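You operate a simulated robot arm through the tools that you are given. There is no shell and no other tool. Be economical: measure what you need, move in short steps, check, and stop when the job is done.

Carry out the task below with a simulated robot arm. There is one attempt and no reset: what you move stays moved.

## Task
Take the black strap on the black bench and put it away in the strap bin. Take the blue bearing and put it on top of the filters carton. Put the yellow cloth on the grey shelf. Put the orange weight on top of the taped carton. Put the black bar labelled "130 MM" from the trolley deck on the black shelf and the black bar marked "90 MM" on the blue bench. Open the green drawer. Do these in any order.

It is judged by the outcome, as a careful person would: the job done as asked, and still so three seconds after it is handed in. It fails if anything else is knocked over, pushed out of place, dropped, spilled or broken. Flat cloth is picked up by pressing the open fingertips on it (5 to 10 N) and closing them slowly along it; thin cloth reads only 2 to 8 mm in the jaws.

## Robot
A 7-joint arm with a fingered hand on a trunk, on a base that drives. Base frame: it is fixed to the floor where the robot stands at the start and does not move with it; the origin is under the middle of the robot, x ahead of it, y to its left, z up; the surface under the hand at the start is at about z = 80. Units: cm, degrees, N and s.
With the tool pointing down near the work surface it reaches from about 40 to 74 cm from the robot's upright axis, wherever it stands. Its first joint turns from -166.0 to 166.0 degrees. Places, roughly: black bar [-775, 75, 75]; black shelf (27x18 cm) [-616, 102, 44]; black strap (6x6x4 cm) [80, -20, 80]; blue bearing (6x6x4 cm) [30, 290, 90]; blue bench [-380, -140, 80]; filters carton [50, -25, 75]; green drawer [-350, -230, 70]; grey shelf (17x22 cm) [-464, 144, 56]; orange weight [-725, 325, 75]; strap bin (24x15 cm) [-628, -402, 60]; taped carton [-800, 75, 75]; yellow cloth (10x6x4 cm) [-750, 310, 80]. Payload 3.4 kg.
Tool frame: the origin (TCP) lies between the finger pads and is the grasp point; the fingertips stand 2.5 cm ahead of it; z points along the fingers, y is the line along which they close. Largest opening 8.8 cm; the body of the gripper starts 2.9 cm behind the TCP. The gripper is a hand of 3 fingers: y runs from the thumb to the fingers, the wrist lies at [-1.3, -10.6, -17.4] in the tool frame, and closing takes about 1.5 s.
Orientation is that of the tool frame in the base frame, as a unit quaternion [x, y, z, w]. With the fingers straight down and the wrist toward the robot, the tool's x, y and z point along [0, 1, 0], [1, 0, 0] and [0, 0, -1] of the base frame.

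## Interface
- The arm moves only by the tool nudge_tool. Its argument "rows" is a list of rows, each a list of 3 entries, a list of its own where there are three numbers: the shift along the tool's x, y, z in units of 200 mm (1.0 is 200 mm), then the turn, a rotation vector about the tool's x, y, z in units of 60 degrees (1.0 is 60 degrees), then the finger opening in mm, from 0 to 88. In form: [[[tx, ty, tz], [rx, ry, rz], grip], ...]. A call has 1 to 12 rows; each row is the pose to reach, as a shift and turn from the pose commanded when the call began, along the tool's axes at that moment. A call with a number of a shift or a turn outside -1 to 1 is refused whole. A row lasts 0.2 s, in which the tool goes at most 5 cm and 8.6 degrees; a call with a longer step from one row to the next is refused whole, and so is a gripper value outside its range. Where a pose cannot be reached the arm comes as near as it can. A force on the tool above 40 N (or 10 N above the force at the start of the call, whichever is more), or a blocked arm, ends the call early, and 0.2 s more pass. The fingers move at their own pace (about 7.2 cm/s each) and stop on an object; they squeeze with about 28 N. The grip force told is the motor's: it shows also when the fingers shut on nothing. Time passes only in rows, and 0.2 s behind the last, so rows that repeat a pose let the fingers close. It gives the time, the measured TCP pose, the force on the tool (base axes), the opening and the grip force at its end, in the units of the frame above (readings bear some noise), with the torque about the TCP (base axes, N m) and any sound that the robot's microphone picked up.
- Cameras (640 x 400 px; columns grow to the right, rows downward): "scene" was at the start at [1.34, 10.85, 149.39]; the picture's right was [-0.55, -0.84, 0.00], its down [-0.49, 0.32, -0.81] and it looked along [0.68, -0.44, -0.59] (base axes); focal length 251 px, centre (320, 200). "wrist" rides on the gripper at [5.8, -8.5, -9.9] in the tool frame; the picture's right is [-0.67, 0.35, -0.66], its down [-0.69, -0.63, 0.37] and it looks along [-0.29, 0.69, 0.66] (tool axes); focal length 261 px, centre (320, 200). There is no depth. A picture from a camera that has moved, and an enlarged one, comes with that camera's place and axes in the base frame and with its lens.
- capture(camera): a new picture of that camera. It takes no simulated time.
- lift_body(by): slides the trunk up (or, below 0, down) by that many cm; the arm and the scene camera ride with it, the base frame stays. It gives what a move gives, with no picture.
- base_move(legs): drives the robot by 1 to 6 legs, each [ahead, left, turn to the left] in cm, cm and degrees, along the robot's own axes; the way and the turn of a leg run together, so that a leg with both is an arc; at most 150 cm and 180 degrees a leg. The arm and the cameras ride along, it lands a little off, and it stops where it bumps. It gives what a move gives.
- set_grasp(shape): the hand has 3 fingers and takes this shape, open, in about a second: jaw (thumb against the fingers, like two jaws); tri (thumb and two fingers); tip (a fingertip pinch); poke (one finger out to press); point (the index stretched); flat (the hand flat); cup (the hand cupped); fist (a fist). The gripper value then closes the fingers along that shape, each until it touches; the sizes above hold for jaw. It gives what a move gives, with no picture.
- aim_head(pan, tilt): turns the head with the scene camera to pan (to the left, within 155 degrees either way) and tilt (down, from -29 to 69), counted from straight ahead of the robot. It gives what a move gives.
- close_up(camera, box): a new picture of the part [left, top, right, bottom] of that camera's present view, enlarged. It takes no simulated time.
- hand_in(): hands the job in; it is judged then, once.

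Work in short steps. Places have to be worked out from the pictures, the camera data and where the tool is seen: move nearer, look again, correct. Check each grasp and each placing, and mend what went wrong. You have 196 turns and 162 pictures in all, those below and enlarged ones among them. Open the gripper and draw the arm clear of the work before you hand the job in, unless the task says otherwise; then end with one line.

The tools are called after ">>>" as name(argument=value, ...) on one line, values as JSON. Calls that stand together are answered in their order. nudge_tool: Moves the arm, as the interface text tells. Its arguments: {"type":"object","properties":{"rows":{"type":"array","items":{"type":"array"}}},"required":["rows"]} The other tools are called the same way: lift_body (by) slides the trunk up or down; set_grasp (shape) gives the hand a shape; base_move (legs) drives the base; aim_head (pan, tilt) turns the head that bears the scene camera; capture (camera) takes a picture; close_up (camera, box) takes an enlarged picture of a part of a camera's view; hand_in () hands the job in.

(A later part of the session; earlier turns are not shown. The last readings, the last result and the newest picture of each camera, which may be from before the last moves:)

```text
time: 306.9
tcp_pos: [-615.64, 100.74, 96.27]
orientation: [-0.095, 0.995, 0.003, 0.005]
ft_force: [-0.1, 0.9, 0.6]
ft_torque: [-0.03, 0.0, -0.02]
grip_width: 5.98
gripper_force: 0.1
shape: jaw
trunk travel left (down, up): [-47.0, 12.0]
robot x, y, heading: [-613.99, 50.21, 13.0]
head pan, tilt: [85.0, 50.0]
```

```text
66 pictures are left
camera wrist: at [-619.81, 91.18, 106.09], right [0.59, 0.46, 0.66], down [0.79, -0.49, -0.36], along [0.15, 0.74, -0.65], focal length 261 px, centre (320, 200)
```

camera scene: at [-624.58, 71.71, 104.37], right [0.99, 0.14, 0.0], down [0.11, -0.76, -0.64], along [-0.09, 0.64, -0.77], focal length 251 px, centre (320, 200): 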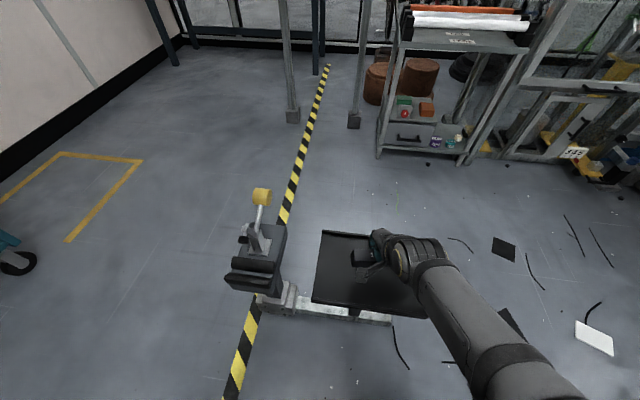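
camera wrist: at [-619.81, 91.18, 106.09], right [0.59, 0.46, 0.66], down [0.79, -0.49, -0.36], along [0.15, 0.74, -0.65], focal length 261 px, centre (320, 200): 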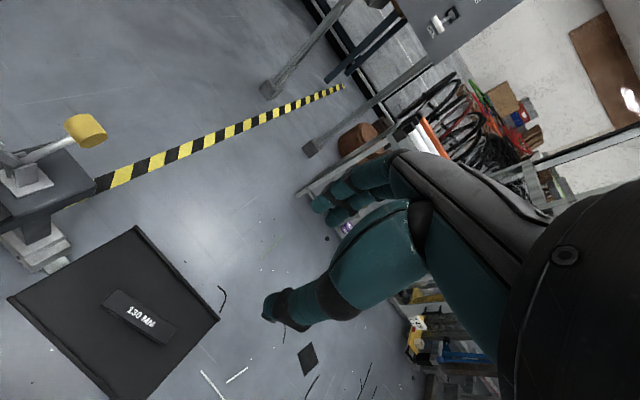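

The 130 MM bar lies on the black shelf. Next the far bench with cloth and weight: I raise the trunk and drive to about (-735,215).

>>> lift_body(by=12)

>>> base_move(legs=[[-88.6, 20.5, 0], [22.5, 97.4, 0], [-14.6, 70, 0]])

>>> aim_head(pan=77, tilt=35)

>>> capture(camera="scene")

```text
time: 308.4
tcp_pos: [-615.67, 100.76, 108.15]
orientation: [-0.095, 0.995, 0.003, 0.005]
ft_force: [0.6, 0.0, -0.4]
ft_torque: [0.03, 0.01, -0.02]
grip_width: 5.99
gripper_force: 0.1
shape: jaw
trunk travel left (down, up): [-59.0, 0.0]
robot x, y, heading: [-613.84, 50.0, 13.2]
head pan, tilt: [85.0, 50.0]
```

```text
time: 321.3
tcp_pos: [-729.52, 266.36, 108.09]
orientation: [-0.085, 0.996, 0.003, 0.005]
ft_force: [0.5, 0.6, 0.2]
ft_torque: [-0.02, -0.03, -0.02]
grip_width: 5.97
gripper_force: 0.1
shape: jaw
trunk travel left (down, up): [-59.0, 0.0]
robot x, y, heading: [-728.67, 215.49, 12.0]
head pan, tilt: [85.0, 50.0]
```

```text
time: 322.0
tcp_pos: [-729.53, 266.27, 108.3]
orientation: [-0.085, 0.996, 0.003, 0.004]
ft_force: [-1.0, 0.1, -0.6]
ft_torque: [-0.03, -0.03, 0.02]
grip_width: 6.0
gripper_force: 0.1
shape: jaw
trunk travel left (down, up): [-59.0, 0.0]
robot x, y, heading: [-728.84, 215.97, 12.1]
head pan, tilt: [77.0, 35.0]
```

```text
65 pictures are left
camera scene: at [-737.91, 238.59, 158.54], right [1.0, -0.02, 0.0], down [-0.01, -0.57, -0.82], along [0.01, 0.82, -0.57], focal length 251 px, centre (320, 200)
```

scene: 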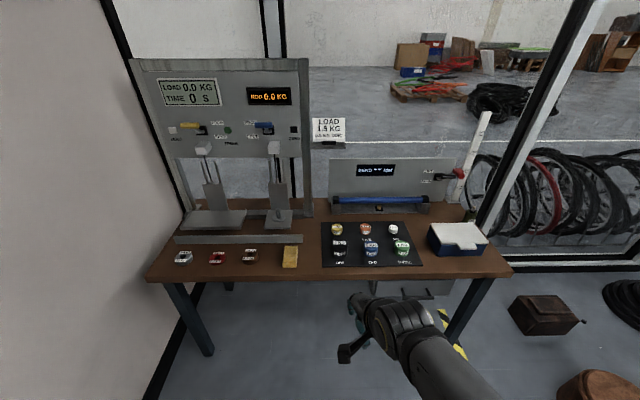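

>>> close_up(camera="scene", box=[160, 190, 420, 290])

>>> close_up(camera="scene", box=[310, 210, 420, 280])

```text
2.46 times, centred on (290, 240) of scene
camera zoom: at [-737.91, 238.59, 158.54], right [1.0, -0.02, 0.0], down [-0.01, -0.57, -0.82], along [0.01, 0.82, -0.57], focal length 617 px, centre (394, 102)
```

zoom: 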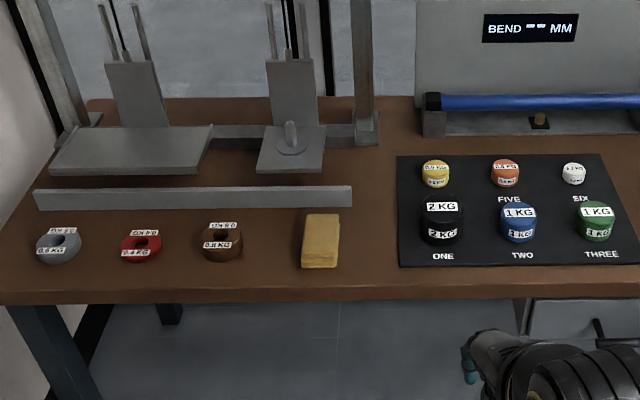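

```text
5.71 times, centred on (365, 245) of scene
camera zoom: at [-737.91, 238.59, 158.54], right [1.0, -0.02, 0.0], down [-0.01, -0.57, -0.82], along [0.01, 0.82, -0.57], focal length 1433 px, centre (63, -57)
```

zoom: 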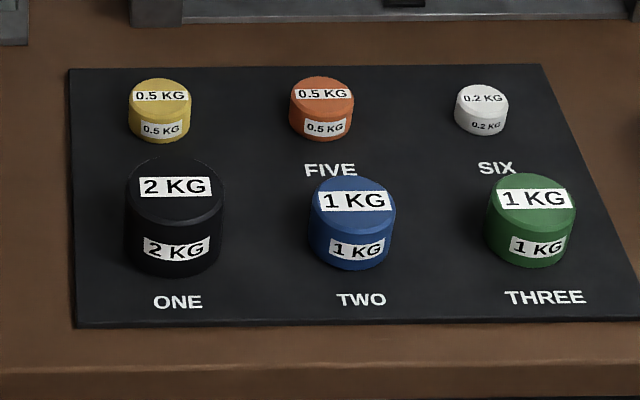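

The yellow cloth is a folded stack at about (-749.4,310); the orange 0.5 KG weight at about (-715,329). I drive closer and turn the hand so the jaws close along x over the cloth.

>>> base_move(legs=[[2, 33.3, 0]])

>>> nudge_tool(rows=[[[0.1, 0, 0], [0, 0, -0.14], 80], [[0.2, 0, 0], [0, 0, -0.28], 80], [[0.3, 0, 0], [0, 0, -0.42], 80], [[0.4, 0.05, 0], [0, 0, -0.56], 80], [[0.5, 0.15, 0], [0, 0, -0.7], 80], [[0.6, 0.25, 0], [0, 0, -0.84], 80], [[0.64, 0.35, 0.1], [0, 0, -0.98], 80], [[0.64, 0.4, 0.2], [0, 0, -0.98], 80], [[0.64, 0.4, 0.2], [0, 0, -0.98], 80]])

>>> nudge_tool(rows=[[[0, 0, 0.05], [0, 0, -0.12], 80], [[0, 0, 0.1], [0, 0, -0.24], 80], [[0, 0, 0.15], [0, 0, -0.35], 80], [[0, 0, 0.15], [0, 0, -0.35], 80]])

>>> capture(camera="wrist")

>>> close_up(camera="scene", box=[200, 180, 420, 330])

```text
time: 324.2
tcp_pos: [-734.21, 298.89, 108.24]
orientation: [-0.083, 0.997, 0.003, 0.006]
ft_force: [-0.8, -0.2, 0.3]
ft_torque: [-0.01, 0.02, 0.01]
grip_width: 5.97
gripper_force: 0.0
shape: jaw
trunk travel left (down, up): [-59.0, 0.0]
robot x, y, heading: [-733.61, 248.16, 11.9]
head pan, tilt: [77.0, 35.0]
```

```text
time: 326.2
tcp_pos: [-747.98, 304.71, 104.03]
orientation: [-0.562, 0.827, 0.0, 0.006]
ft_force: [0.4, 0.3, 0.5]
ft_torque: [-0.02, -0.02, 0.02]
grip_width: 7.97
gripper_force: 0.1
shape: jaw
trunk travel left (down, up): [-59.0, 0.0]
robot x, y, heading: [-733.69, 248.3, 11.8]
head pan, tilt: [77.0, 35.0]
```

```text
time: 327.2
tcp_pos: [-748.09, 304.5, 101.14]
orientation: [-0.703, 0.711, -0.001, 0.005]
ft_force: [-0.1, 0.1, 0.0]
ft_torque: [-0.04, 0.0, 0.02]
grip_width: 8.0
gripper_force: 0.0
shape: jaw
trunk travel left (down, up): [-59.0, 0.0]
robot x, y, heading: [-733.58, 248.53, 12.1]
head pan, tilt: [77.0, 35.0]
```

```text
62 pictures are left
camera wrist: at [-739.66, 298.47, 111.1], right [-0.35, 0.67, 0.66], down [0.64, 0.68, -0.36], along [-0.69, 0.3, -0.66], focal length 261 px, centre (320, 200)
```

wrist: 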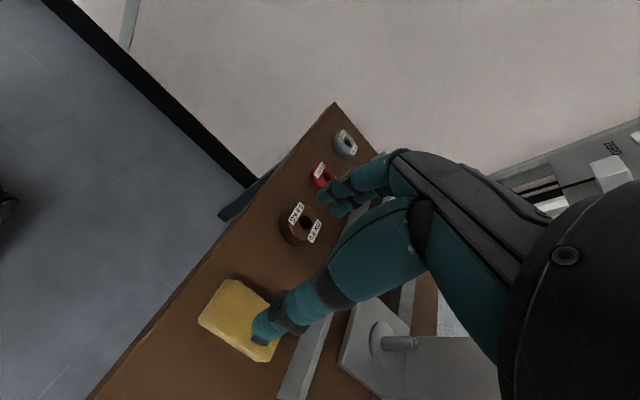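

```text
2.67 times, centred on (310, 255) of scene
camera zoom: at [-742.71, 271.17, 158.55], right [1.0, -0.02, 0.0], down [-0.01, -0.57, -0.82], along [0.02, 0.82, -0.57], focal length 669 px, centre (347, 53)
```

zoom: 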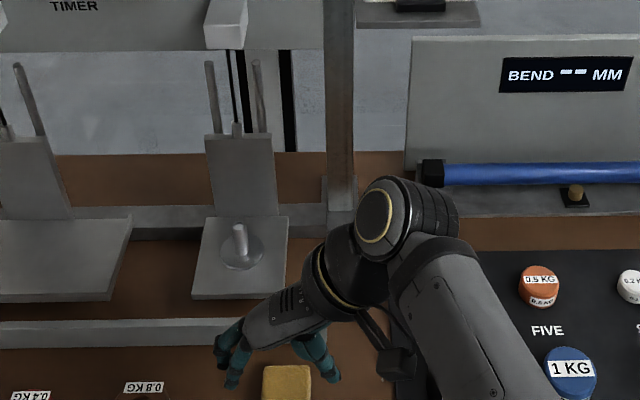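

Cloth top centre ≈(-749,310.5). I move over it and lower to z≈88.

>>> nudge_tool(rows=[[[-0.1, 0.02, 0.1], [0, 0, 0], 85], [[-0.2, 0.045, 0.2], [0, 0, 0], 85], [[-0.3, 0.045, 0.35], [0, 0, 0], 85], [[-0.3, 0.045, 0.5], [0, 0, 0], 85], [[-0.3, 0.045, 0.65], [0, 0, 0], 85], [[-0.3, 0.045, 0.65], [0, 0, 0], 85]])

>>> capture(camera="wrist")

>>> aim_head(pan=80, tilt=55)

>>> capture(camera="scene")

```text
time: 328.6
tcp_pos: [-747.85, 305.04, 89.52]
orientation: [-0.703, 0.711, 0.0, 0.007]
ft_force: [0.7, -0.3, 0.1]
ft_torque: [-0.02, -0.01, -0.03]
grip_width: 8.46
gripper_force: 0.0
shape: jaw
out of reach, approached as far as the arm can: row 1, 2, 3, 4, 5, 6
trunk travel left (down, up): [-59.0, 0.0]
robot x, y, heading: [-733.72, 248.32, 11.9]
head pan, tilt: [77.0, 35.0]
```

```text
60 pictures are left
camera wrist: at [-739.51, 298.97, 99.6], right [-0.35, 0.67, 0.66], down [0.64, 0.68, -0.35], along [-0.69, 0.3, -0.66], focal length 261 px, centre (320, 200)
```

wrist: 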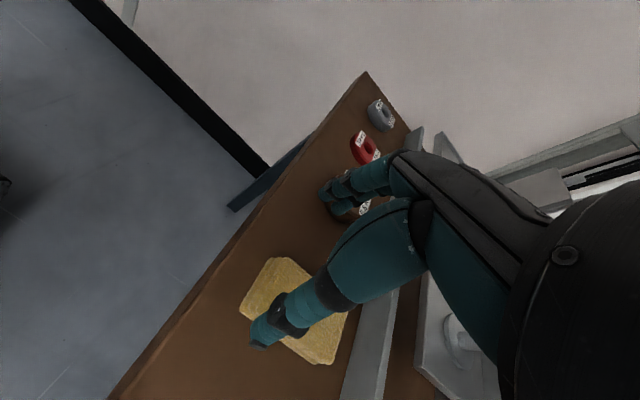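

```text
time: 329.4
tcp_pos: [-747.83, 304.97, 89.74]
orientation: [-0.703, 0.711, 0.0, 0.006]
ft_force: [0.2, 0.6, 0.0]
ft_torque: [0.01, -0.01, -0.01]
grip_width: 8.47
gripper_force: 0.0
shape: jaw
trunk travel left (down, up): [-59.0, 0.0]
robot x, y, heading: [-733.47, 248.37, 11.9]
head pan, tilt: [80.0, 55.0]
```

```text
59 pictures are left
camera scene: at [-743.13, 269.57, 155.73], right [1.0, 0.03, 0.0], down [0.03, -0.82, -0.57], along [-0.02, 0.57, -0.82], focal length 251 px, centre (320, 200)
```

scene: 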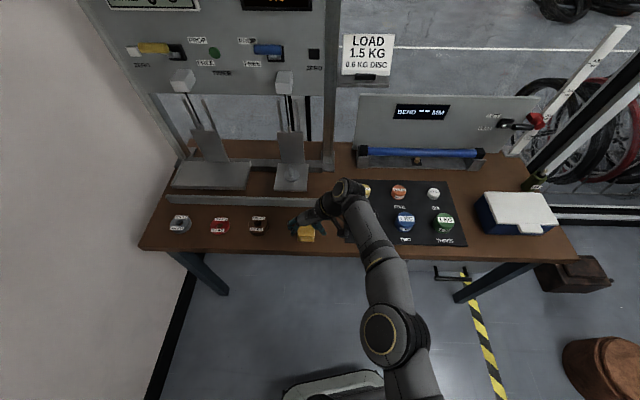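

Arm limit again; I move the base 5.6 cm toward the bench.

>>> base_move(legs=[[0.6, 5.6, 0]])

>>> capture(camera="wrist")

>>> close_up(camera="scene", box=[230, 170, 390, 270])

```text
time: 330.4
tcp_pos: [-748.56, 310.68, 89.55]
orientation: [-0.704, 0.71, -0.001, 0.006]
ft_force: [0.2, 0.3, -1.1]
ft_torque: [-0.01, 0.0, 0.01]
grip_width: 8.47
gripper_force: 0.1
shape: jaw
trunk travel left (down, up): [-59.0, 0.0]
robot x, y, heading: [-734.75, 253.79, 11.9]
head pan, tilt: [80.0, 55.0]
```

```text
58 pictures are left
camera wrist: at [-740.14, 304.64, 99.59], right [-0.35, 0.67, 0.66], down [0.64, 0.68, -0.36], along [-0.69, 0.3, -0.66], focal length 261 px, centre (320, 200)
```

wrist: 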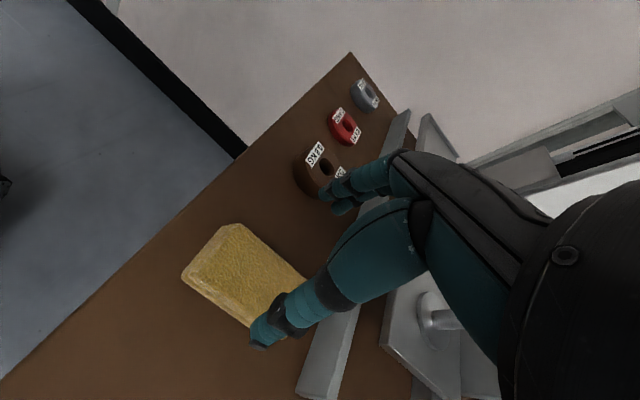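

```text
4.00 times, centred on (310, 220) of scene
camera zoom: at [-743.72, 275.32, 155.7], right [1.0, 0.03, 0.0], down [0.03, -0.82, -0.57], along [-0.02, 0.57, -0.82], focal length 1003 px, centre (360, 120)
```

zoom: 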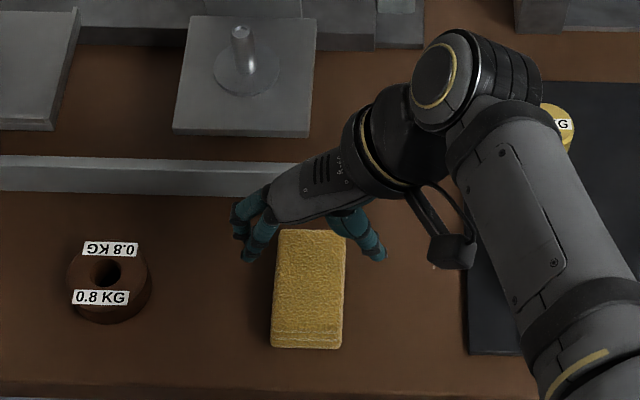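

The jaws straddle the cloth. I descend to z≈80 with the force guard.

>>> nudge_tool(rows=[[[0, 0, 0.15], [0, 0, 0], 85], [[0, 0, 0.3], [0, 0, 0], 85], [[0, 0, 0.4], [0, 0, 0], 85], [[0, 0, 0.46], [0, 0, 0], 85], [[0, 0, 0.5], [0, 0, 0], 85], [[0, 0, 0.54], [0, 0, 0], 85], [[0, 0, 0.58], [0, 0, 0], 85]])

>>> capture(camera="wrist")

```text
time: 332.0
tcp_pos: [-747.94, 308.78, 78.48]
orientation: [-0.703, 0.712, 0.002, 0.006]
ft_force: [0.7, 0.2, 5.0]
ft_torque: [0.05, 0.26, -0.05]
grip_width: 8.5
gripper_force: 0.1
shape: jaw
out of reach, approached as far as the arm can: row 1, 2, 3, 4, 5, 6, 7
trunk travel left (down, up): [-59.0, 0.0]
robot x, y, heading: [-734.46, 253.77, 11.9]
head pan, tilt: [80.0, 55.0]
```

```text
56 pictures are left
camera wrist: at [-739.57, 302.65, 88.55], right [-0.35, 0.67, 0.66], down [0.64, 0.68, -0.35], along [-0.69, 0.3, -0.66], focal length 261 px, centre (320, 200)
```

wrist: 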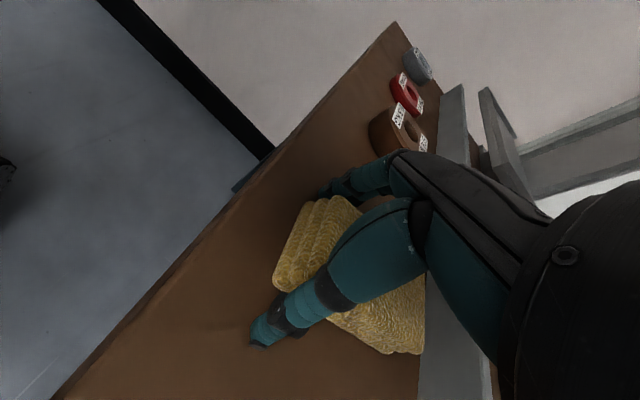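

Fingers touch the bench on both sides of the cloth. I close slowly.

>>> nudge_tool(rows=[[[0, 0, 0], [0, 0, 0], 75], [[0, 0, 0], [0, 0, 0], 65], [[0, 0, 0], [0, 0, 0], 55], [[0, 0, 0], [0, 0, 0], 45], [[0, 0, 0], [0, 0, 0], 35], [[0, 0, 0], [0, 0, 0], 25], [[0, 0, 0], [0, 0, 0], 15], [[0, 0, 0], [0, 0, 0], 5], [[0, 0, 0], [0, 0, 0], 0], [[0, 0, 0], [0, 0, 0], 0], [[0, 0, 0], [0, 0, 0], 0]])

>>> capture(camera="wrist")

```text
time: 334.4
tcp_pos: [-748.01, 308.69, 78.55]
orientation: [-0.703, 0.711, 0.0, 0.006]
ft_force: [-4.1, 1.0, 14.2]
ft_torque: [0.06, 0.67, -0.03]
grip_width: 5.45
gripper_force: 28.0
shape: jaw
trunk travel left (down, up): [-59.0, 0.0]
robot x, y, heading: [-734.48, 253.99, 11.7]
head pan, tilt: [80.0, 55.0]
```

```text
55 pictures are left
camera wrist: at [-739.57, 302.6, 88.55], right [-0.35, 0.67, 0.66], down [0.64, 0.68, -0.35], along [-0.69, 0.3, -0.66], focal length 261 px, centre (320, 200)
```

wrist: 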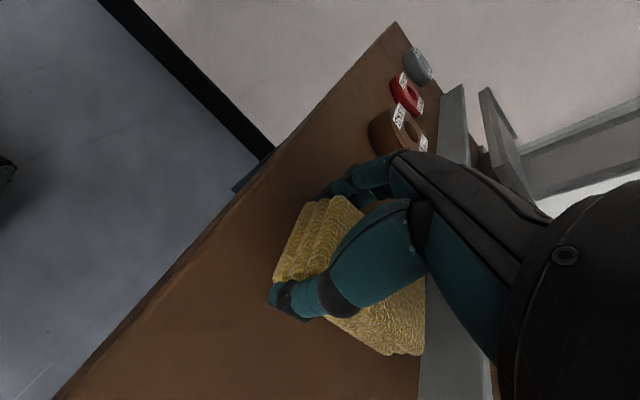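

Gripped at 5.45 cm like a block, 28 N. I lift and check.

>>> nudge_tool(rows=[[[0, 0, -0.1], [0, 0, 0], 0], [[0, 0, -0.25], [0, 0, 0], 0], [[0, 0, -0.4], [0, 0, 0], 0], [[0, 0, -0.55], [0, 0, 0], 0], [[0, 0, -0.55], [0, 0, 0], 0]])

>>> capture(camera="wrist")

>>> close_up(camera="scene", box=[230, 150, 430, 270])

```text
time: 335.6
tcp_pos: [-748.14, 308.85, 89.4]
orientation: [-0.704, 0.71, -0.001, 0.006]
ft_force: [-0.7, 0.2, -1.7]
ft_torque: [-0.02, -0.01, -0.01]
grip_width: 5.42
gripper_force: 27.8
shape: jaw
trunk travel left (down, up): [-59.0, 0.0]
robot x, y, heading: [-734.73, 254.14, 12.0]
head pan, tilt: [80.0, 55.0]
```

```text
54 pictures are left
camera wrist: at [-739.78, 302.75, 99.43], right [-0.35, 0.67, 0.66], down [0.64, 0.68, -0.35], along [-0.69, 0.3, -0.66], focal length 261 px, centre (320, 200)
```

wrist: 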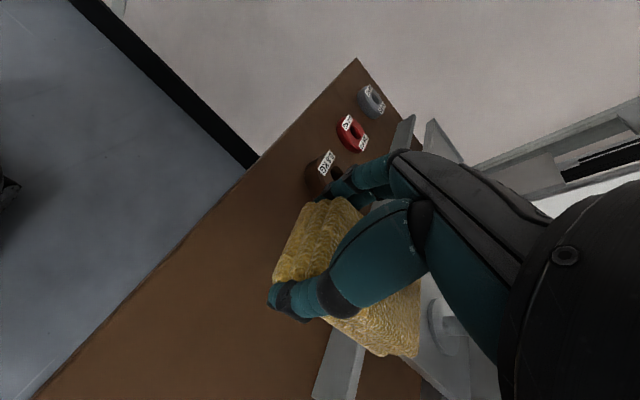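

```text
3.20 times, centred on (330, 210) of scene
camera zoom: at [-743.72, 275.21, 155.72], right [1.0, 0.03, 0.0], down [0.03, -0.82, -0.57], along [-0.02, 0.57, -0.82], focal length 803 px, centre (288, 168)
```

zoom: 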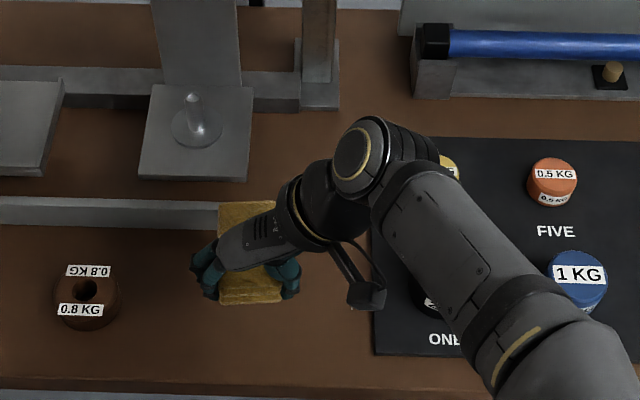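

The cloth is held as a block. I raise it and drive back down the corridor and over to about (-467,5) to look at the grey shelf.

>>> nudge_tool(rows=[[[0, 0, -0.2], [0, 0, 0], 0], [[0, 0, -0.4], [0, 0, 0], 0], [[0, 0, -0.6], [0, 0, 0], 0], [[0, 0, -0.8], [0, 0, 0], 0], [[0, 0, -0.8], [0, 0, 0], 0]])

>>> base_move(legs=[[-11.1, -52.9, 0], [19.1, -55.1, 0], [-27.8, -132, 0], [115.4, -34.5, 0], [115.5, -24.3, 0]])

>>> aim_head(pan=75, tilt=35)

>>> capture(camera="scene")

```text
time: 336.8
tcp_pos: [-748.26, 308.34, 105.4]
orientation: [-0.703, 0.711, 0.0, 0.005]
ft_force: [-0.7, 0.2, -0.8]
ft_torque: [-0.02, 0.01, -0.01]
grip_width: 5.41
gripper_force: 28.2
shape: jaw
trunk travel left (down, up): [-59.0, 0.0]
robot x, y, heading: [-734.18, 253.89, 11.9]
head pan, tilt: [80.0, 55.0]
```

```text
time: 360.8
tcp_pos: [-476.25, 53.07, 105.36]
orientation: [-0.697, 0.717, -0.001, 0.005]
ft_force: [0.0, -0.2, -0.8]
ft_torque: [-0.02, -0.01, 0.02]
grip_width: 5.38
gripper_force: 28.5
shape: jaw
trunk travel left (down, up): [-59.0, 0.0]
robot x, y, heading: [-463.21, -1.59, 11.2]
head pan, tilt: [80.0, 55.0]
```

```text
time: 361.6
tcp_pos: [-476.23, 52.96, 105.25]
orientation: [-0.698, 0.716, -0.001, 0.006]
ft_force: [1.0, 0.8, -1.5]
ft_torque: [0.01, 0.03, -0.01]
grip_width: 5.42
gripper_force: 27.7
shape: jaw
trunk travel left (down, up): [-59.0, 0.0]
robot x, y, heading: [-462.84, -1.81, 10.9]
head pan, tilt: [75.0, 35.0]
```

```text
52 pictures are left
camera scene: at [-471.45, 21.31, 158.54], right [1.0, -0.07, 0.0], down [-0.04, -0.57, -0.82], along [0.06, 0.82, -0.57], focal length 251 px, centre (320, 200)
```

scene: 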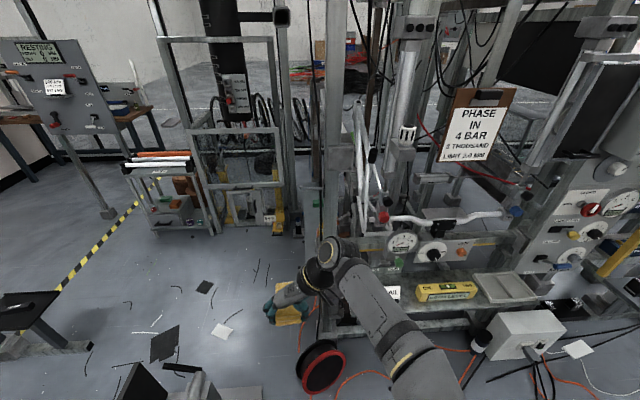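

>>> close_up(camera="scene", box=[240, 170, 560, 400])

>>> capture(camera="wrist")

```text
1.74 times, centred on (400, 285) of scene
camera zoom: at [-471.45, 21.31, 158.54], right [1.0, -0.07, 0.0], down [-0.04, -0.57, -0.82], along [0.06, 0.82, -0.57], focal length 436 px, centre (181, 52)
```

zoom: 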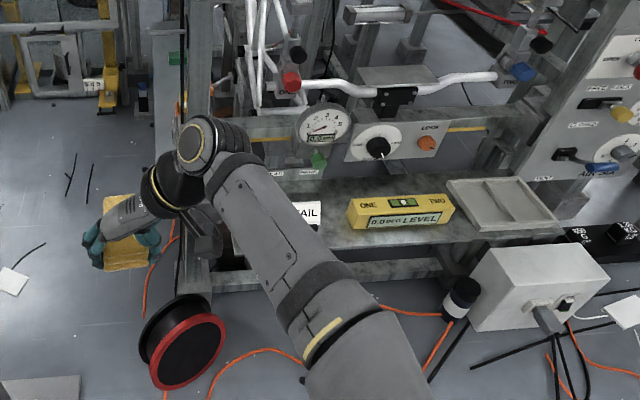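

```text
50 pictures are left
camera wrist: at [-467.95, 46.8, 115.3], right [-0.34, 0.67, 0.66], down [0.65, 0.67, -0.35], along [-0.68, 0.31, -0.66], focal length 261 px, centre (320, 200)
```

wrist: 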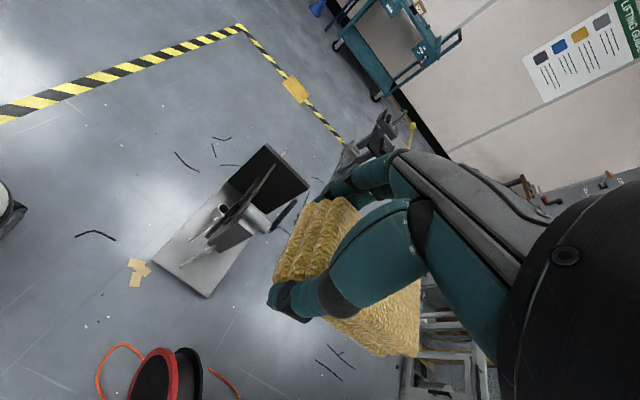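

The arm hides the spot. I slide the base +40 cm in x to look past it.

>>> base_move(legs=[[39.2, -8, 0]])

>>> aim_head(pan=95, tilt=35)

>>> capture(camera="scene")

```text
time: 364.1
tcp_pos: [-435.88, 52.61, 105.3]
orientation: [-0.696, 0.718, 0.0, 0.005]
ft_force: [0.0, -0.6, -0.5]
ft_torque: [-0.02, 0.02, 0.04]
grip_width: 5.4
gripper_force: 27.3
shape: jaw
trunk travel left (down, up): [-59.0, 0.0]
robot x, y, heading: [-423.25, -2.07, 10.5]
head pan, tilt: [75.0, 35.0]
```

```text
time: 365.0
tcp_pos: [-435.84, 52.63, 105.26]
orientation: [-0.696, 0.718, -0.001, 0.006]
ft_force: [-0.1, 0.7, -0.9]
ft_torque: [-0.03, 0.02, -0.04]
grip_width: 5.42
gripper_force: 28.0
shape: jaw
trunk travel left (down, up): [-59.0, 0.0]
robot x, y, heading: [-423.12, -1.93, 10.7]
head pan, tilt: [95.0, 35.0]
```

```text
49 pictures are left
camera scene: at [-434.31, 20.59, 158.55], right [0.96, 0.27, 0.0], down [0.16, -0.55, -0.82], along [-0.22, 0.79, -0.57], focal length 251 px, centre (320, 200)
```

scene: 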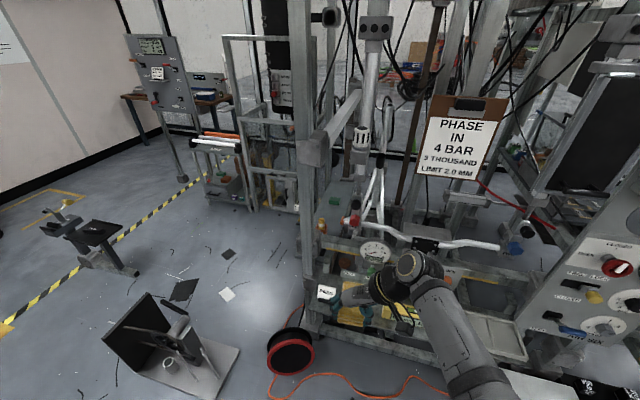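

>>> close_up(camera="scene", box=[270, 150, 430, 330])

```text
2.22 times, centred on (350, 240) of scene
camera zoom: at [-434.31, 20.59, 158.55], right [0.96, 0.27, 0.0], down [0.16, -0.55, -0.82], along [-0.22, 0.79, -0.57], focal length 557 px, centre (253, 111)
```

zoom: 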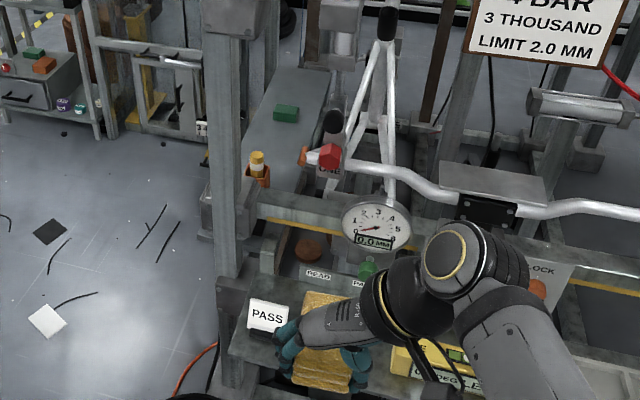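

The grey shelf is the side plate near (-464,146) between the green block and a yellow-capped item; it is reachable only from the frame's left side. I turn to heading 180° (arm to -y), go around the hammer stand via (-690,157), and back along y≈157 to x≈-545.

>>> base_move(legs=[[0, 0, 169.3], [134, -5, 0], [133, -14, 0], [0, -140, 0]])

>>> aim_head(pan=150, tilt=25)

>>> capture(camera="scene")

```text
time: 391.2
tcp_pos: [-678.9, 113.02, 105.28]
orientation: [0.79, 0.612, -0.006, -0.001]
ft_force: [0.9, -0.6, -1.2]
ft_torque: [-0.02, -0.03, -0.01]
grip_width: 5.4
gripper_force: 28.1
shape: jaw
trunk travel left (down, up): [-59.0, 0.0]
robot x, y, heading: [-679.07, 169.12, 178.0]
head pan, tilt: [95.0, 35.0]
```

```text
time: 392.4
tcp_pos: [-678.87, 112.91, 105.25]
orientation: [0.791, 0.612, -0.005, -0.001]
ft_force: [0.0, 0.1, -1.0]
ft_torque: [0.01, 0.0, -0.04]
grip_width: 5.41
gripper_force: 27.6
shape: jaw
trunk travel left (down, up): [-59.0, 0.0]
robot x, y, heading: [-679.59, 168.85, 178.1]
head pan, tilt: [150.0, 25.0]
```

```text
47 pictures are left
camera scene: at [-665.98, 148.05, 160.12], right [-0.53, -0.85, 0.0], down [-0.36, 0.22, -0.91], along [0.77, -0.48, -0.42], focal length 251 px, centre (320, 200)
```

scene: 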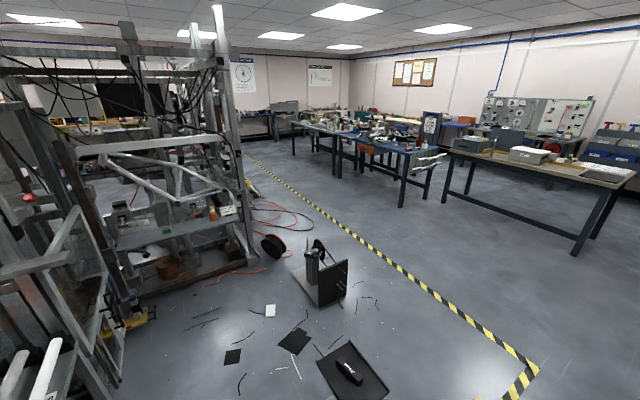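

>>> close_up(camera="scene", box=[100, 150, 270, 300])

```text
2.67 times, centred on (185, 225) of scene
camera zoom: at [-665.98, 148.05, 160.12], right [-0.53, -0.85, 0.0], down [-0.36, 0.22, -0.91], along [0.77, -0.48, -0.42], focal length 669 px, centre (680, 133)
```

zoom: 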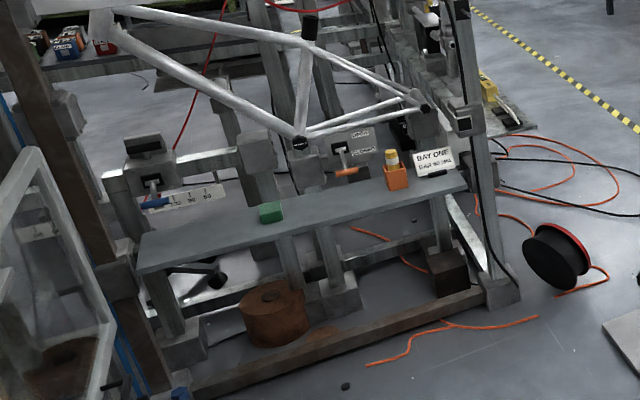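

The shelf's free spot is at ≈(-466,147,56), between the green block and the orange cup; a bike frame hangs 17 cm behind it. I drive back to (-590,152), turn left 92° so the arm points +x, then lower.

>>> base_move(legs=[[-89.5, 13.9, 0], [0, 0, 92]])

>>> nudge_tool(rows=[[[0, 0, 0], [0, 0, 0.14], 0], [[0, 0, 0], [0, 0, 0.28], 0], [[0, 0, 0], [0, 0, 0.42], 0], [[0, 0, 0], [0, 0, 0.56], 0], [[0, 0, 0], [0, 0, 0.7], 0], [[0, 0, 0], [0, 0, 0.84], 0], [[0, 0, 0], [0, 0, 0.98], 0], [[0, 0, 0], [0, 0, 0.98], 0]])

>>> lift_body(by=-36)

>>> aim_head(pan=80, tilt=25)

>>> capture(camera="scene")

```text
time: 401.1
tcp_pos: [-534.64, 153.36, 105.38]
orientation: [0.119, 0.993, -0.005, 0.003]
ft_force: [-0.4, 0.9, -1.1]
ft_torque: [0.01, 0.02, 0.02]
grip_width: 5.39
gripper_force: 28.5
shape: jaw
trunk travel left (down, up): [-59.0, 0.0]
robot x, y, heading: [-590.72, 151.73, -91.1]
head pan, tilt: [150.0, 25.0]
```

```text
time: 402.9
tcp_pos: [-534.77, 153.4, 105.31]
orientation: [0.591, 0.807, -0.002, 0.006]
ft_force: [0.0, -1.1, -0.3]
ft_torque: [0.01, 0.0, 0.04]
grip_width: 5.39
gripper_force: 28.0
shape: jaw
trunk travel left (down, up): [-59.0, 0.0]
robot x, y, heading: [-591.2, 152.31, -91.1]
head pan, tilt: [150.0, 25.0]
```

```text
time: 406.4
tcp_pos: [-534.59, 153.4, 69.27]
orientation: [0.591, 0.807, -0.004, 0.005]
ft_force: [-0.4, -0.4, -0.8]
ft_torque: [0.0, 0.03, 0.01]
grip_width: 5.38
gripper_force: 28.2
shape: jaw
trunk travel left (down, up): [-23.0, 36.0]
robot x, y, heading: [-590.8, 152.12, -91.3]
head pan, tilt: [150.0, 25.0]
```

```text
time: 407.8
tcp_pos: [-534.63, 153.45, 69.23]
orientation: [0.592, 0.806, -0.003, 0.005]
ft_force: [0.1, -1.3, -0.5]
ft_torque: [0.01, 0.0, 0.01]
grip_width: 5.37
gripper_force: 28.3
shape: jaw
trunk travel left (down, up): [-23.0, 36.0]
robot x, y, heading: [-590.66, 151.98, -91.0]
head pan, tilt: [80.0, 25.0]
```

```text
45 pictures are left
camera scene: at [-565.92, 155.98, 124.12], right [-0.19, -0.98, 0.0], down [-0.41, 0.08, -0.91], along [0.89, -0.17, -0.42], focal length 251 px, centre (320, 200)
```

scene: 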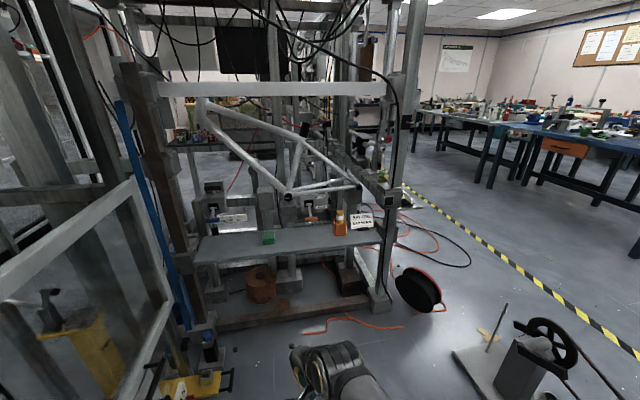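

Spot centre ≈(-464.5,144). Path is clear below the beam (z≈122). I drive 60 cm in +x, adjusting y, then check.

>>> base_move(legs=[[7.8, 60, 0]])

>>> capture(camera="scene")

>>> capture(camera="wrist")

```text
time: 411.1
tcp_pos: [-475.42, 144.66, 69.23]
orientation: [0.589, 0.808, -0.003, 0.005]
ft_force: [1.0, -1.0, 0.8]
ft_torque: [0.03, -0.02, 0.02]
grip_width: 5.37
gripper_force: 28.0
shape: jaw
trunk travel left (down, up): [-23.0, 36.0]
robot x, y, heading: [-531.9, 143.37, -90.7]
head pan, tilt: [80.0, 25.0]
```

```text
44 pictures are left
camera scene: at [-506.65, 147.09, 124.12], right [-0.19, -0.98, 0.0], down [-0.41, 0.08, -0.91], along [0.89, -0.17, -0.42], focal length 251 px, centre (320, 200)
```

scene: 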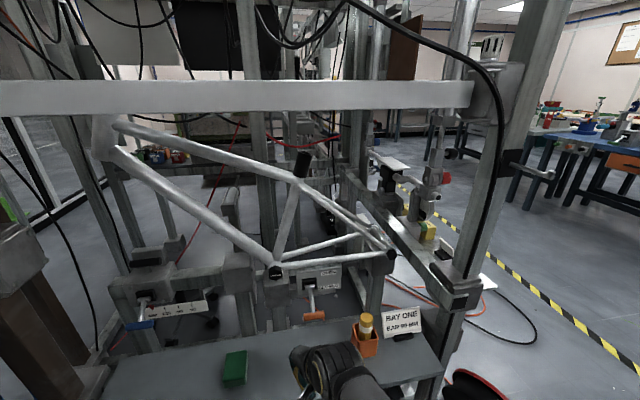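

```text
43 pictures are left
camera wrist: at [-485.28, 147.61, 79.17], right [0.53, -0.53, 0.66], down [-0.39, -0.85, -0.36], along [0.75, -0.07, -0.66], focal length 261 px, centre (320, 200)
```

wrist: 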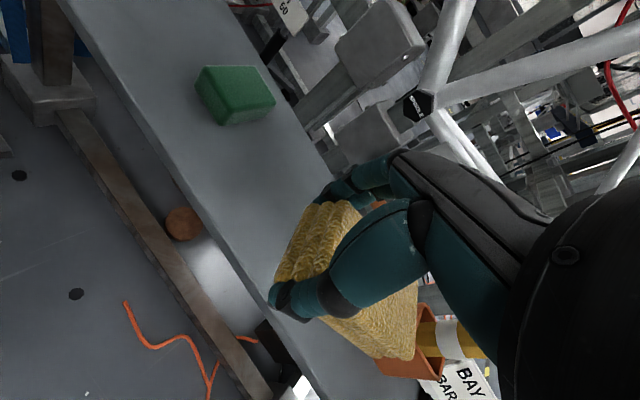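

Clear of cup and green block. I advance the last 10.5 cm and shift +2.5 in y.

>>> base_move(legs=[[-2.5, 10.5, 0]])

>>> nudge_tool(rows=[[[0, 0, 0.1], [0, 0, 0], 0], [[0, 0, 0.2], [0, 0, 0], 0], [[0, 0, 0.3], [0, 0, 0], 0], [[0, 0, 0.38], [0, 0, 0], 0], [[0, 0, 0.43], [0, 0, 0], 0], [[0, 0, 0.47], [0, 0, 0], 0], [[0, 0, 0.47], [0, 0, 0], 0]])

>>> capture(camera="wrist")

```text
time: 412.3
tcp_pos: [-464.72, 146.89, 69.34]
orientation: [0.591, 0.807, -0.003, 0.005]
ft_force: [0.1, 0.3, -1.0]
ft_torque: [0.02, 0.02, -0.02]
grip_width: 5.38
gripper_force: 27.8
shape: jaw
trunk travel left (down, up): [-23.0, 36.0]
robot x, y, heading: [-520.89, 145.62, -90.9]
head pan, tilt: [80.0, 25.0]
```

```text
time: 413.9
tcp_pos: [-464.78, 146.87, 59.89]
orientation: [0.591, 0.807, -0.004, 0.006]
ft_force: [0.2, -1.0, -0.1]
ft_torque: [0.02, 0.0, -0.04]
grip_width: 5.38
gripper_force: 28.0
shape: jaw
trunk travel left (down, up): [-23.0, 36.0]
robot x, y, heading: [-521.02, 145.65, -91.1]
head pan, tilt: [80.0, 25.0]
```

```text
42 pictures are left
camera wrist: at [-474.66, 149.72, 69.76], right [0.53, -0.53, 0.66], down [-0.39, -0.85, -0.36], along [0.75, -0.07, -0.66], focal length 261 px, centre (320, 200)
```

wrist: 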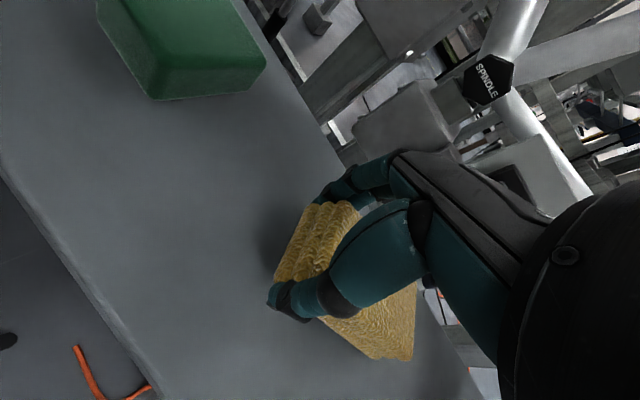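

The cloth is a bit near the far edge; I shift 3 cm back (−x) and lower until touch.

>>> nudge_tool(rows=[[[0.02, -0.07, 0], [0, 0, 0], 0], [[0.045, -0.143, 0], [0, 0, 0], 0], [[0.045, -0.143, 0.03], [0, 0, 0], 0], [[0.045, -0.143, 0.06], [0, 0, 0], 0], [[0.045, -0.143, 0.09], [0, 0, 0], 0], [[0.045, -0.143, 0.12], [0, 0, 0], 0], [[0.045, -0.143, 0.15], [0, 0, 0], 0]])

```text
time: 415.2
tcp_pos: [-467.32, 146.82, 58.59]
orientation: [0.591, 0.806, 0.006, 0.013]
ft_force: [-1.7, 0.1, 18.3]
ft_torque: [-0.2, 0.73, 0.01]
grip_width: 5.28
gripper_force: 28.1
shape: jaw
trunk travel left (down, up): [-23.0, 36.0]
robot x, y, heading: [-521.04, 145.41, -91.1]
head pan, tilt: [80.0, 25.0]
stopped in row 6: the force on the tool passed its limit at 45 N (the readings are from after the stop); the commanded pose is now the measured one
```

Contact with the shelf. I open and rise.

>>> nudge_tool(rows=[[[0, 0, -0.01], [0, 0, 0], 65], [[0, 0, -0.01], [0, 0, 0], 72], [[0, 0, -0.01], [0, 0, 0], 72], [[0, 0, -0.01], [0, 0, 0], 72], [[0, 0, -0.1], [0, 0, 0], 72], [[0, 0, -0.25], [0, 0, 0], 72], [[0, 0, -0.4], [0, 0, 0], 72], [[0, 0, -0.5], [0, 0, 0], 72], [[0, 0, -0.5], [0, 0, 0], 72]])

>>> base_move(legs=[[0, -25, 0]])

>>> capture(camera="wrist")

```text
time: 417.2
tcp_pos: [-467.6, 147.06, 68.53]
orientation: [0.59, 0.807, 0.002, 0.011]
ft_force: [0.0, -0.4, -0.3]
ft_torque: [0.01, -0.01, 0.0]
grip_width: 7.19
gripper_force: 0.1
shape: jaw
trunk travel left (down, up): [-23.0, 36.0]
robot x, y, heading: [-520.84, 145.79, -91.0]
head pan, tilt: [80.0, 25.0]
```

```text
time: 419.1
tcp_pos: [-492.72, 147.32, 68.45]
orientation: [0.592, 0.806, 0.002, 0.01]
ft_force: [-0.5, -0.2, -0.4]
ft_torque: [-0.02, -0.03, -0.02]
grip_width: 7.19
gripper_force: 0.0
shape: jaw
trunk travel left (down, up): [-23.0, 36.0]
robot x, y, heading: [-546.0, 146.08, -90.9]
head pan, tilt: [80.0, 25.0]
```

```text
41 pictures are left
camera wrist: at [-502.76, 150.3, 78.22], right [0.52, -0.53, 0.67], down [-0.39, -0.85, -0.37], along [0.76, -0.07, -0.65], focal length 261 px, centre (320, 200)
```

wrist: 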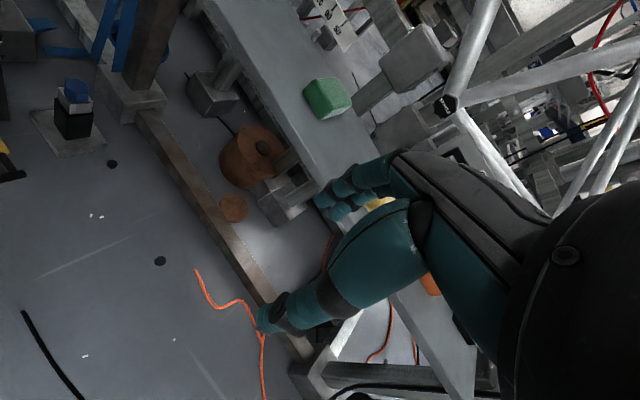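

>>> close_up(camera="scene", box=[200, 180, 420, 340])

```text
2.50 times, centred on (310, 260) of scene
camera zoom: at [-521.17, 149.81, 124.12], right [-0.19, -0.98, 0.0], down [-0.41, 0.08, -0.91], along [0.89, -0.17, -0.42], focal length 627 px, centre (345, 50)
```

zoom: 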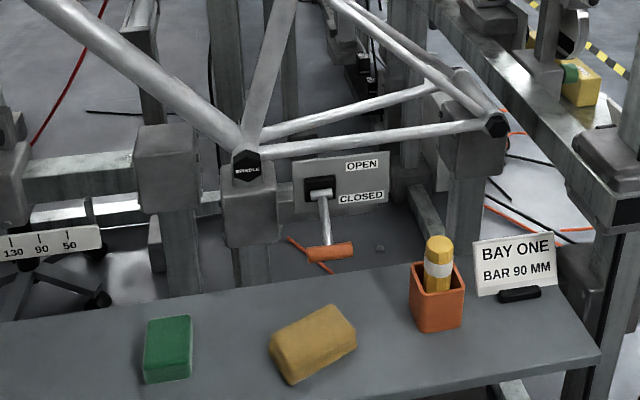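

The cloth rests on the grey shelf. Now the weight: I raise the trunk, retrace the way, turn the arm around at (-705,165), and go to the far bench at about (-722,262).

>>> lift_body(by=36)

>>> base_move(legs=[[-5, -44, 0], [0, 0, -89], [115, -15, 0], [0, 0, -168]])

```text
time: 422.6
tcp_pos: [-492.62, 147.26, 104.37]
orientation: [0.592, 0.806, 0.002, 0.01]
ft_force: [-0.6, -0.3, 0.6]
ft_torque: [0.02, -0.02, 0.0]
grip_width: 7.16
gripper_force: 0.0
shape: jaw
trunk travel left (down, up): [-59.0, 0.0]
robot x, y, heading: [-545.91, 146.13, -91.2]
head pan, tilt: [80.0, 25.0]
```

```text
time: 441.4
tcp_pos: [-727.5, 219.85, 104.46]
orientation: [-0.315, 0.949, 0.01, 0.004]
ft_force: [0.0, 0.4, 0.5]
ft_torque: [0.01, 0.02, 0.01]
grip_width: 7.17
gripper_force: 0.0
shape: jaw
trunk travel left (down, up): [-59.0, 0.0]
robot x, y, heading: [-708.47, 169.75, 18.2]
head pan, tilt: [80.0, 25.0]
```

I square up to heading 0 and approach the bench.

>>> base_move(legs=[[0, 0, -18], [-3, 50, 0], [-1, 47, 0]])

>>> aim_head(pan=92, tilt=50)

>>> capture(camera="scene")

>>> capture(camera="wrist")

```text
time: 447.8
tcp_pos: [-715.06, 321.95, 104.4]
orientation: [-0.162, 0.987, 0.009, 0.005]
ft_force: [0.3, 0.4, -0.7]
ft_torque: [0.01, 0.03, -0.01]
grip_width: 7.18
gripper_force: 0.1
shape: jaw
trunk travel left (down, up): [-59.0, 0.0]
robot x, y, heading: [-712.72, 268.27, 0.3]
head pan, tilt: [80.0, 25.0]
```

```text
time: 448.7
tcp_pos: [-715.16, 321.93, 104.46]
orientation: [-0.162, 0.987, 0.008, 0.005]
ft_force: [-0.1, -1.1, 0.3]
ft_torque: [-0.02, 0.01, 0.01]
grip_width: 7.19
gripper_force: 0.1
shape: jaw
trunk travel left (down, up): [-59.0, 0.0]
robot x, y, heading: [-712.92, 268.37, -0.1]
head pan, tilt: [92.0, 50.0]
```

```text
39 pictures are left
camera scene: at [-718.93, 291.8, 156.38], right [1.0, 0.04, 0.0], down [0.03, -0.77, -0.64], along [-0.02, 0.64, -0.77], focal length 251 px, centre (320, 200)
```

scene: 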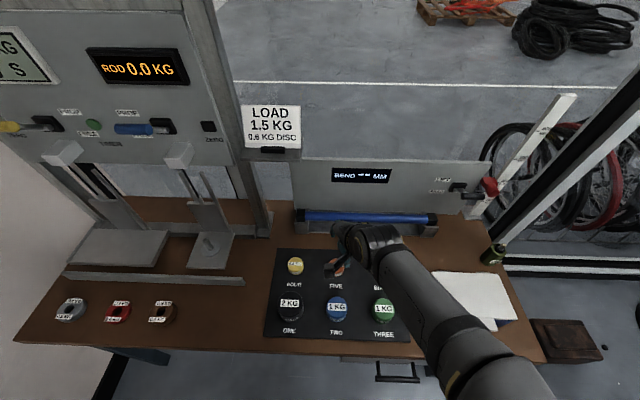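

```text
38 pictures are left
camera wrist: at [-717.92, 311.65, 114.23], right [0.52, 0.53, 0.67], down [0.85, -0.37, -0.37], along [0.05, 0.76, -0.65], focal length 261 px, centre (320, 200)
```

wrist: 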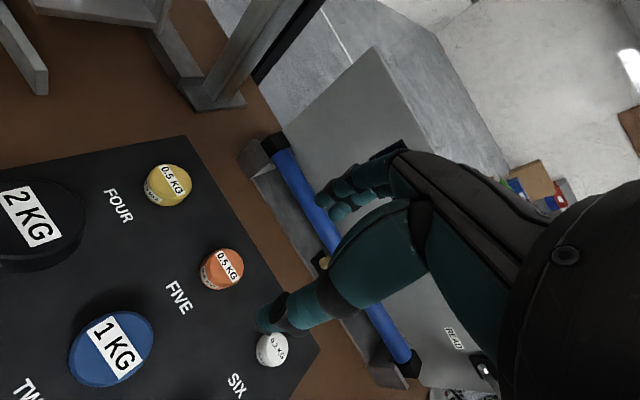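

Orange weight top centre ≈(-715.1,328.7,80). I move over it and lower to z≈88.

>>> nudge_tool(rows=[[[-0.05, 0.15, 0.1], [0, 0, 0], 75], [[-0.109, 0.322, 0.2], [0, 0, 0], 75], [[-0.109, 0.322, 0.4], [0, 0, 0], 75], [[-0.109, 0.322, 0.6], [0, 0, 0], 75], [[-0.109, 0.322, 0.8], [0, 0, 0], 75], [[-0.109, 0.322, 0.8], [0, 0, 0], 75]])

>>> capture(camera="wrist")

>>> close_up(camera="scene", box=[250, 220, 410, 340])

```text
time: 450.1
tcp_pos: [-715.01, 328.86, 88.64]
orientation: [-0.162, 0.987, 0.009, 0.006]
ft_force: [0.5, -0.3, 1.5]
ft_torque: [0.02, -0.01, 0.0]
grip_width: 7.5
gripper_force: 0.1
shape: jaw
trunk travel left (down, up): [-59.0, 0.0]
robot x, y, heading: [-712.47, 268.57, 0.3]
head pan, tilt: [92.0, 50.0]
```

```text
37 pictures are left
camera wrist: at [-717.83, 318.63, 98.37], right [0.52, 0.53, 0.67], down [0.85, -0.37, -0.37], along [0.05, 0.76, -0.65], focal length 261 px, centre (320, 200)
```

wrist: 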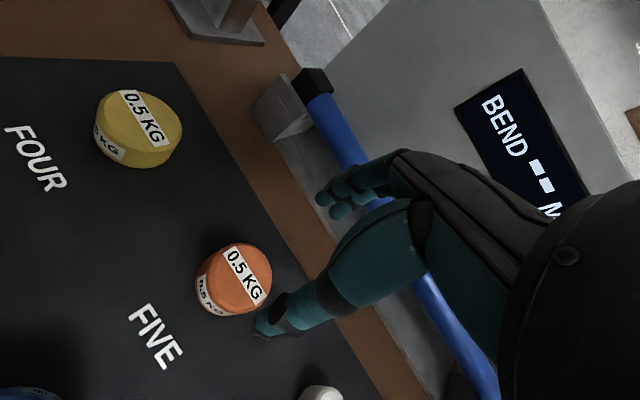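

```text
3.33 times, centred on (330, 280) of scene
camera zoom: at [-718.93, 291.79, 156.38], right [1.0, 0.04, 0.0], down [0.03, -0.77, -0.64], along [-0.02, 0.64, -0.77], focal length 836 px, centre (287, -67)
```

zoom: 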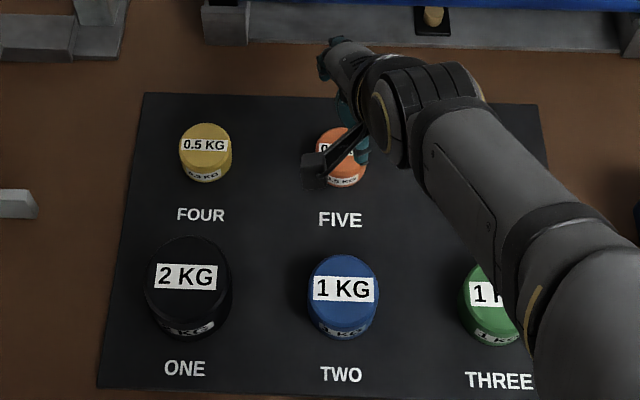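

Centred. I descend to z≈79 and close.

>>> nudge_tool(rows=[[[0, -0.015, 0.15], [0, 0, 0], 75], [[0, -0.015, 0.3], [0, 0, 0], 75], [[0, -0.015, 0.4], [0, 0, 0], 75], [[0, -0.015, 0.47], [0, 0, 0], 75], [[0, -0.015, 0.48], [0, 0, 0], 60], [[0, -0.015, 0.48], [0, 0, 0], 30], [[0, -0.015, 0.48], [0, 0, 0], 30], [[0, -0.015, 0.48], [0, 0, 0], 30], [[0, -0.015, 0.48], [0, 0, 0], 30], [[0, -0.015, 0.48], [0, 0, 0], 30]])

>>> nudge_tool(rows=[[[0, 0, -0.1], [0, 0, 0], 30], [[0, 0, -0.3], [0, 0, 0], 30], [[0, 0, -0.5], [0, 0, 0], 30], [[0, 0, -0.5], [0, 0, 0], 30]])

>>> capture(camera="wrist")

```text
time: 452.3
tcp_pos: [-714.62, 328.71, 79.35]
orientation: [-0.161, 0.987, 0.01, 0.005]
ft_force: [1.9, -6.6, 23.8]
ft_torque: [-1.21, -0.32, -0.06]
grip_width: 4.41
gripper_force: 27.6
shape: jaw
trunk travel left (down, up): [-59.0, 0.0]
robot x, y, heading: [-712.47, 268.66, -0.1]
head pan, tilt: [92.0, 50.0]
```

```text
time: 453.3
tcp_pos: [-714.56, 328.77, 89.04]
orientation: [-0.162, 0.987, 0.009, 0.004]
ft_force: [-0.8, -0.8, -4.4]
ft_torque: [0.03, -0.03, 0.01]
grip_width: 4.36
gripper_force: 27.7
shape: jaw
trunk travel left (down, up): [-59.0, 0.0]
robot x, y, heading: [-712.69, 268.45, -0.1]
head pan, tilt: [92.0, 50.0]
```

```text
35 pictures are left
camera wrist: at [-717.45, 318.58, 98.78], right [0.52, 0.53, 0.67], down [0.85, -0.37, -0.37], along [0.05, 0.76, -0.65], focal length 261 px, centre (320, 200)
```

wrist: 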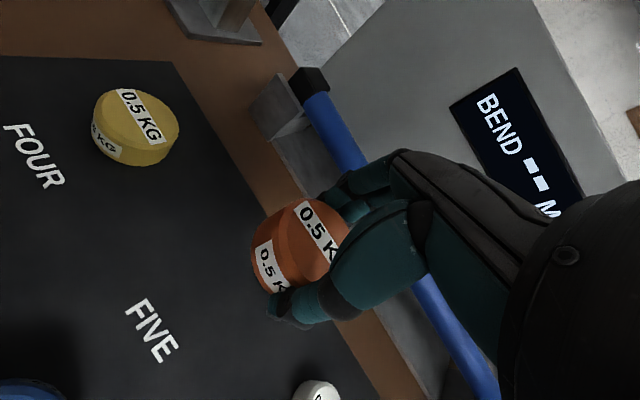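

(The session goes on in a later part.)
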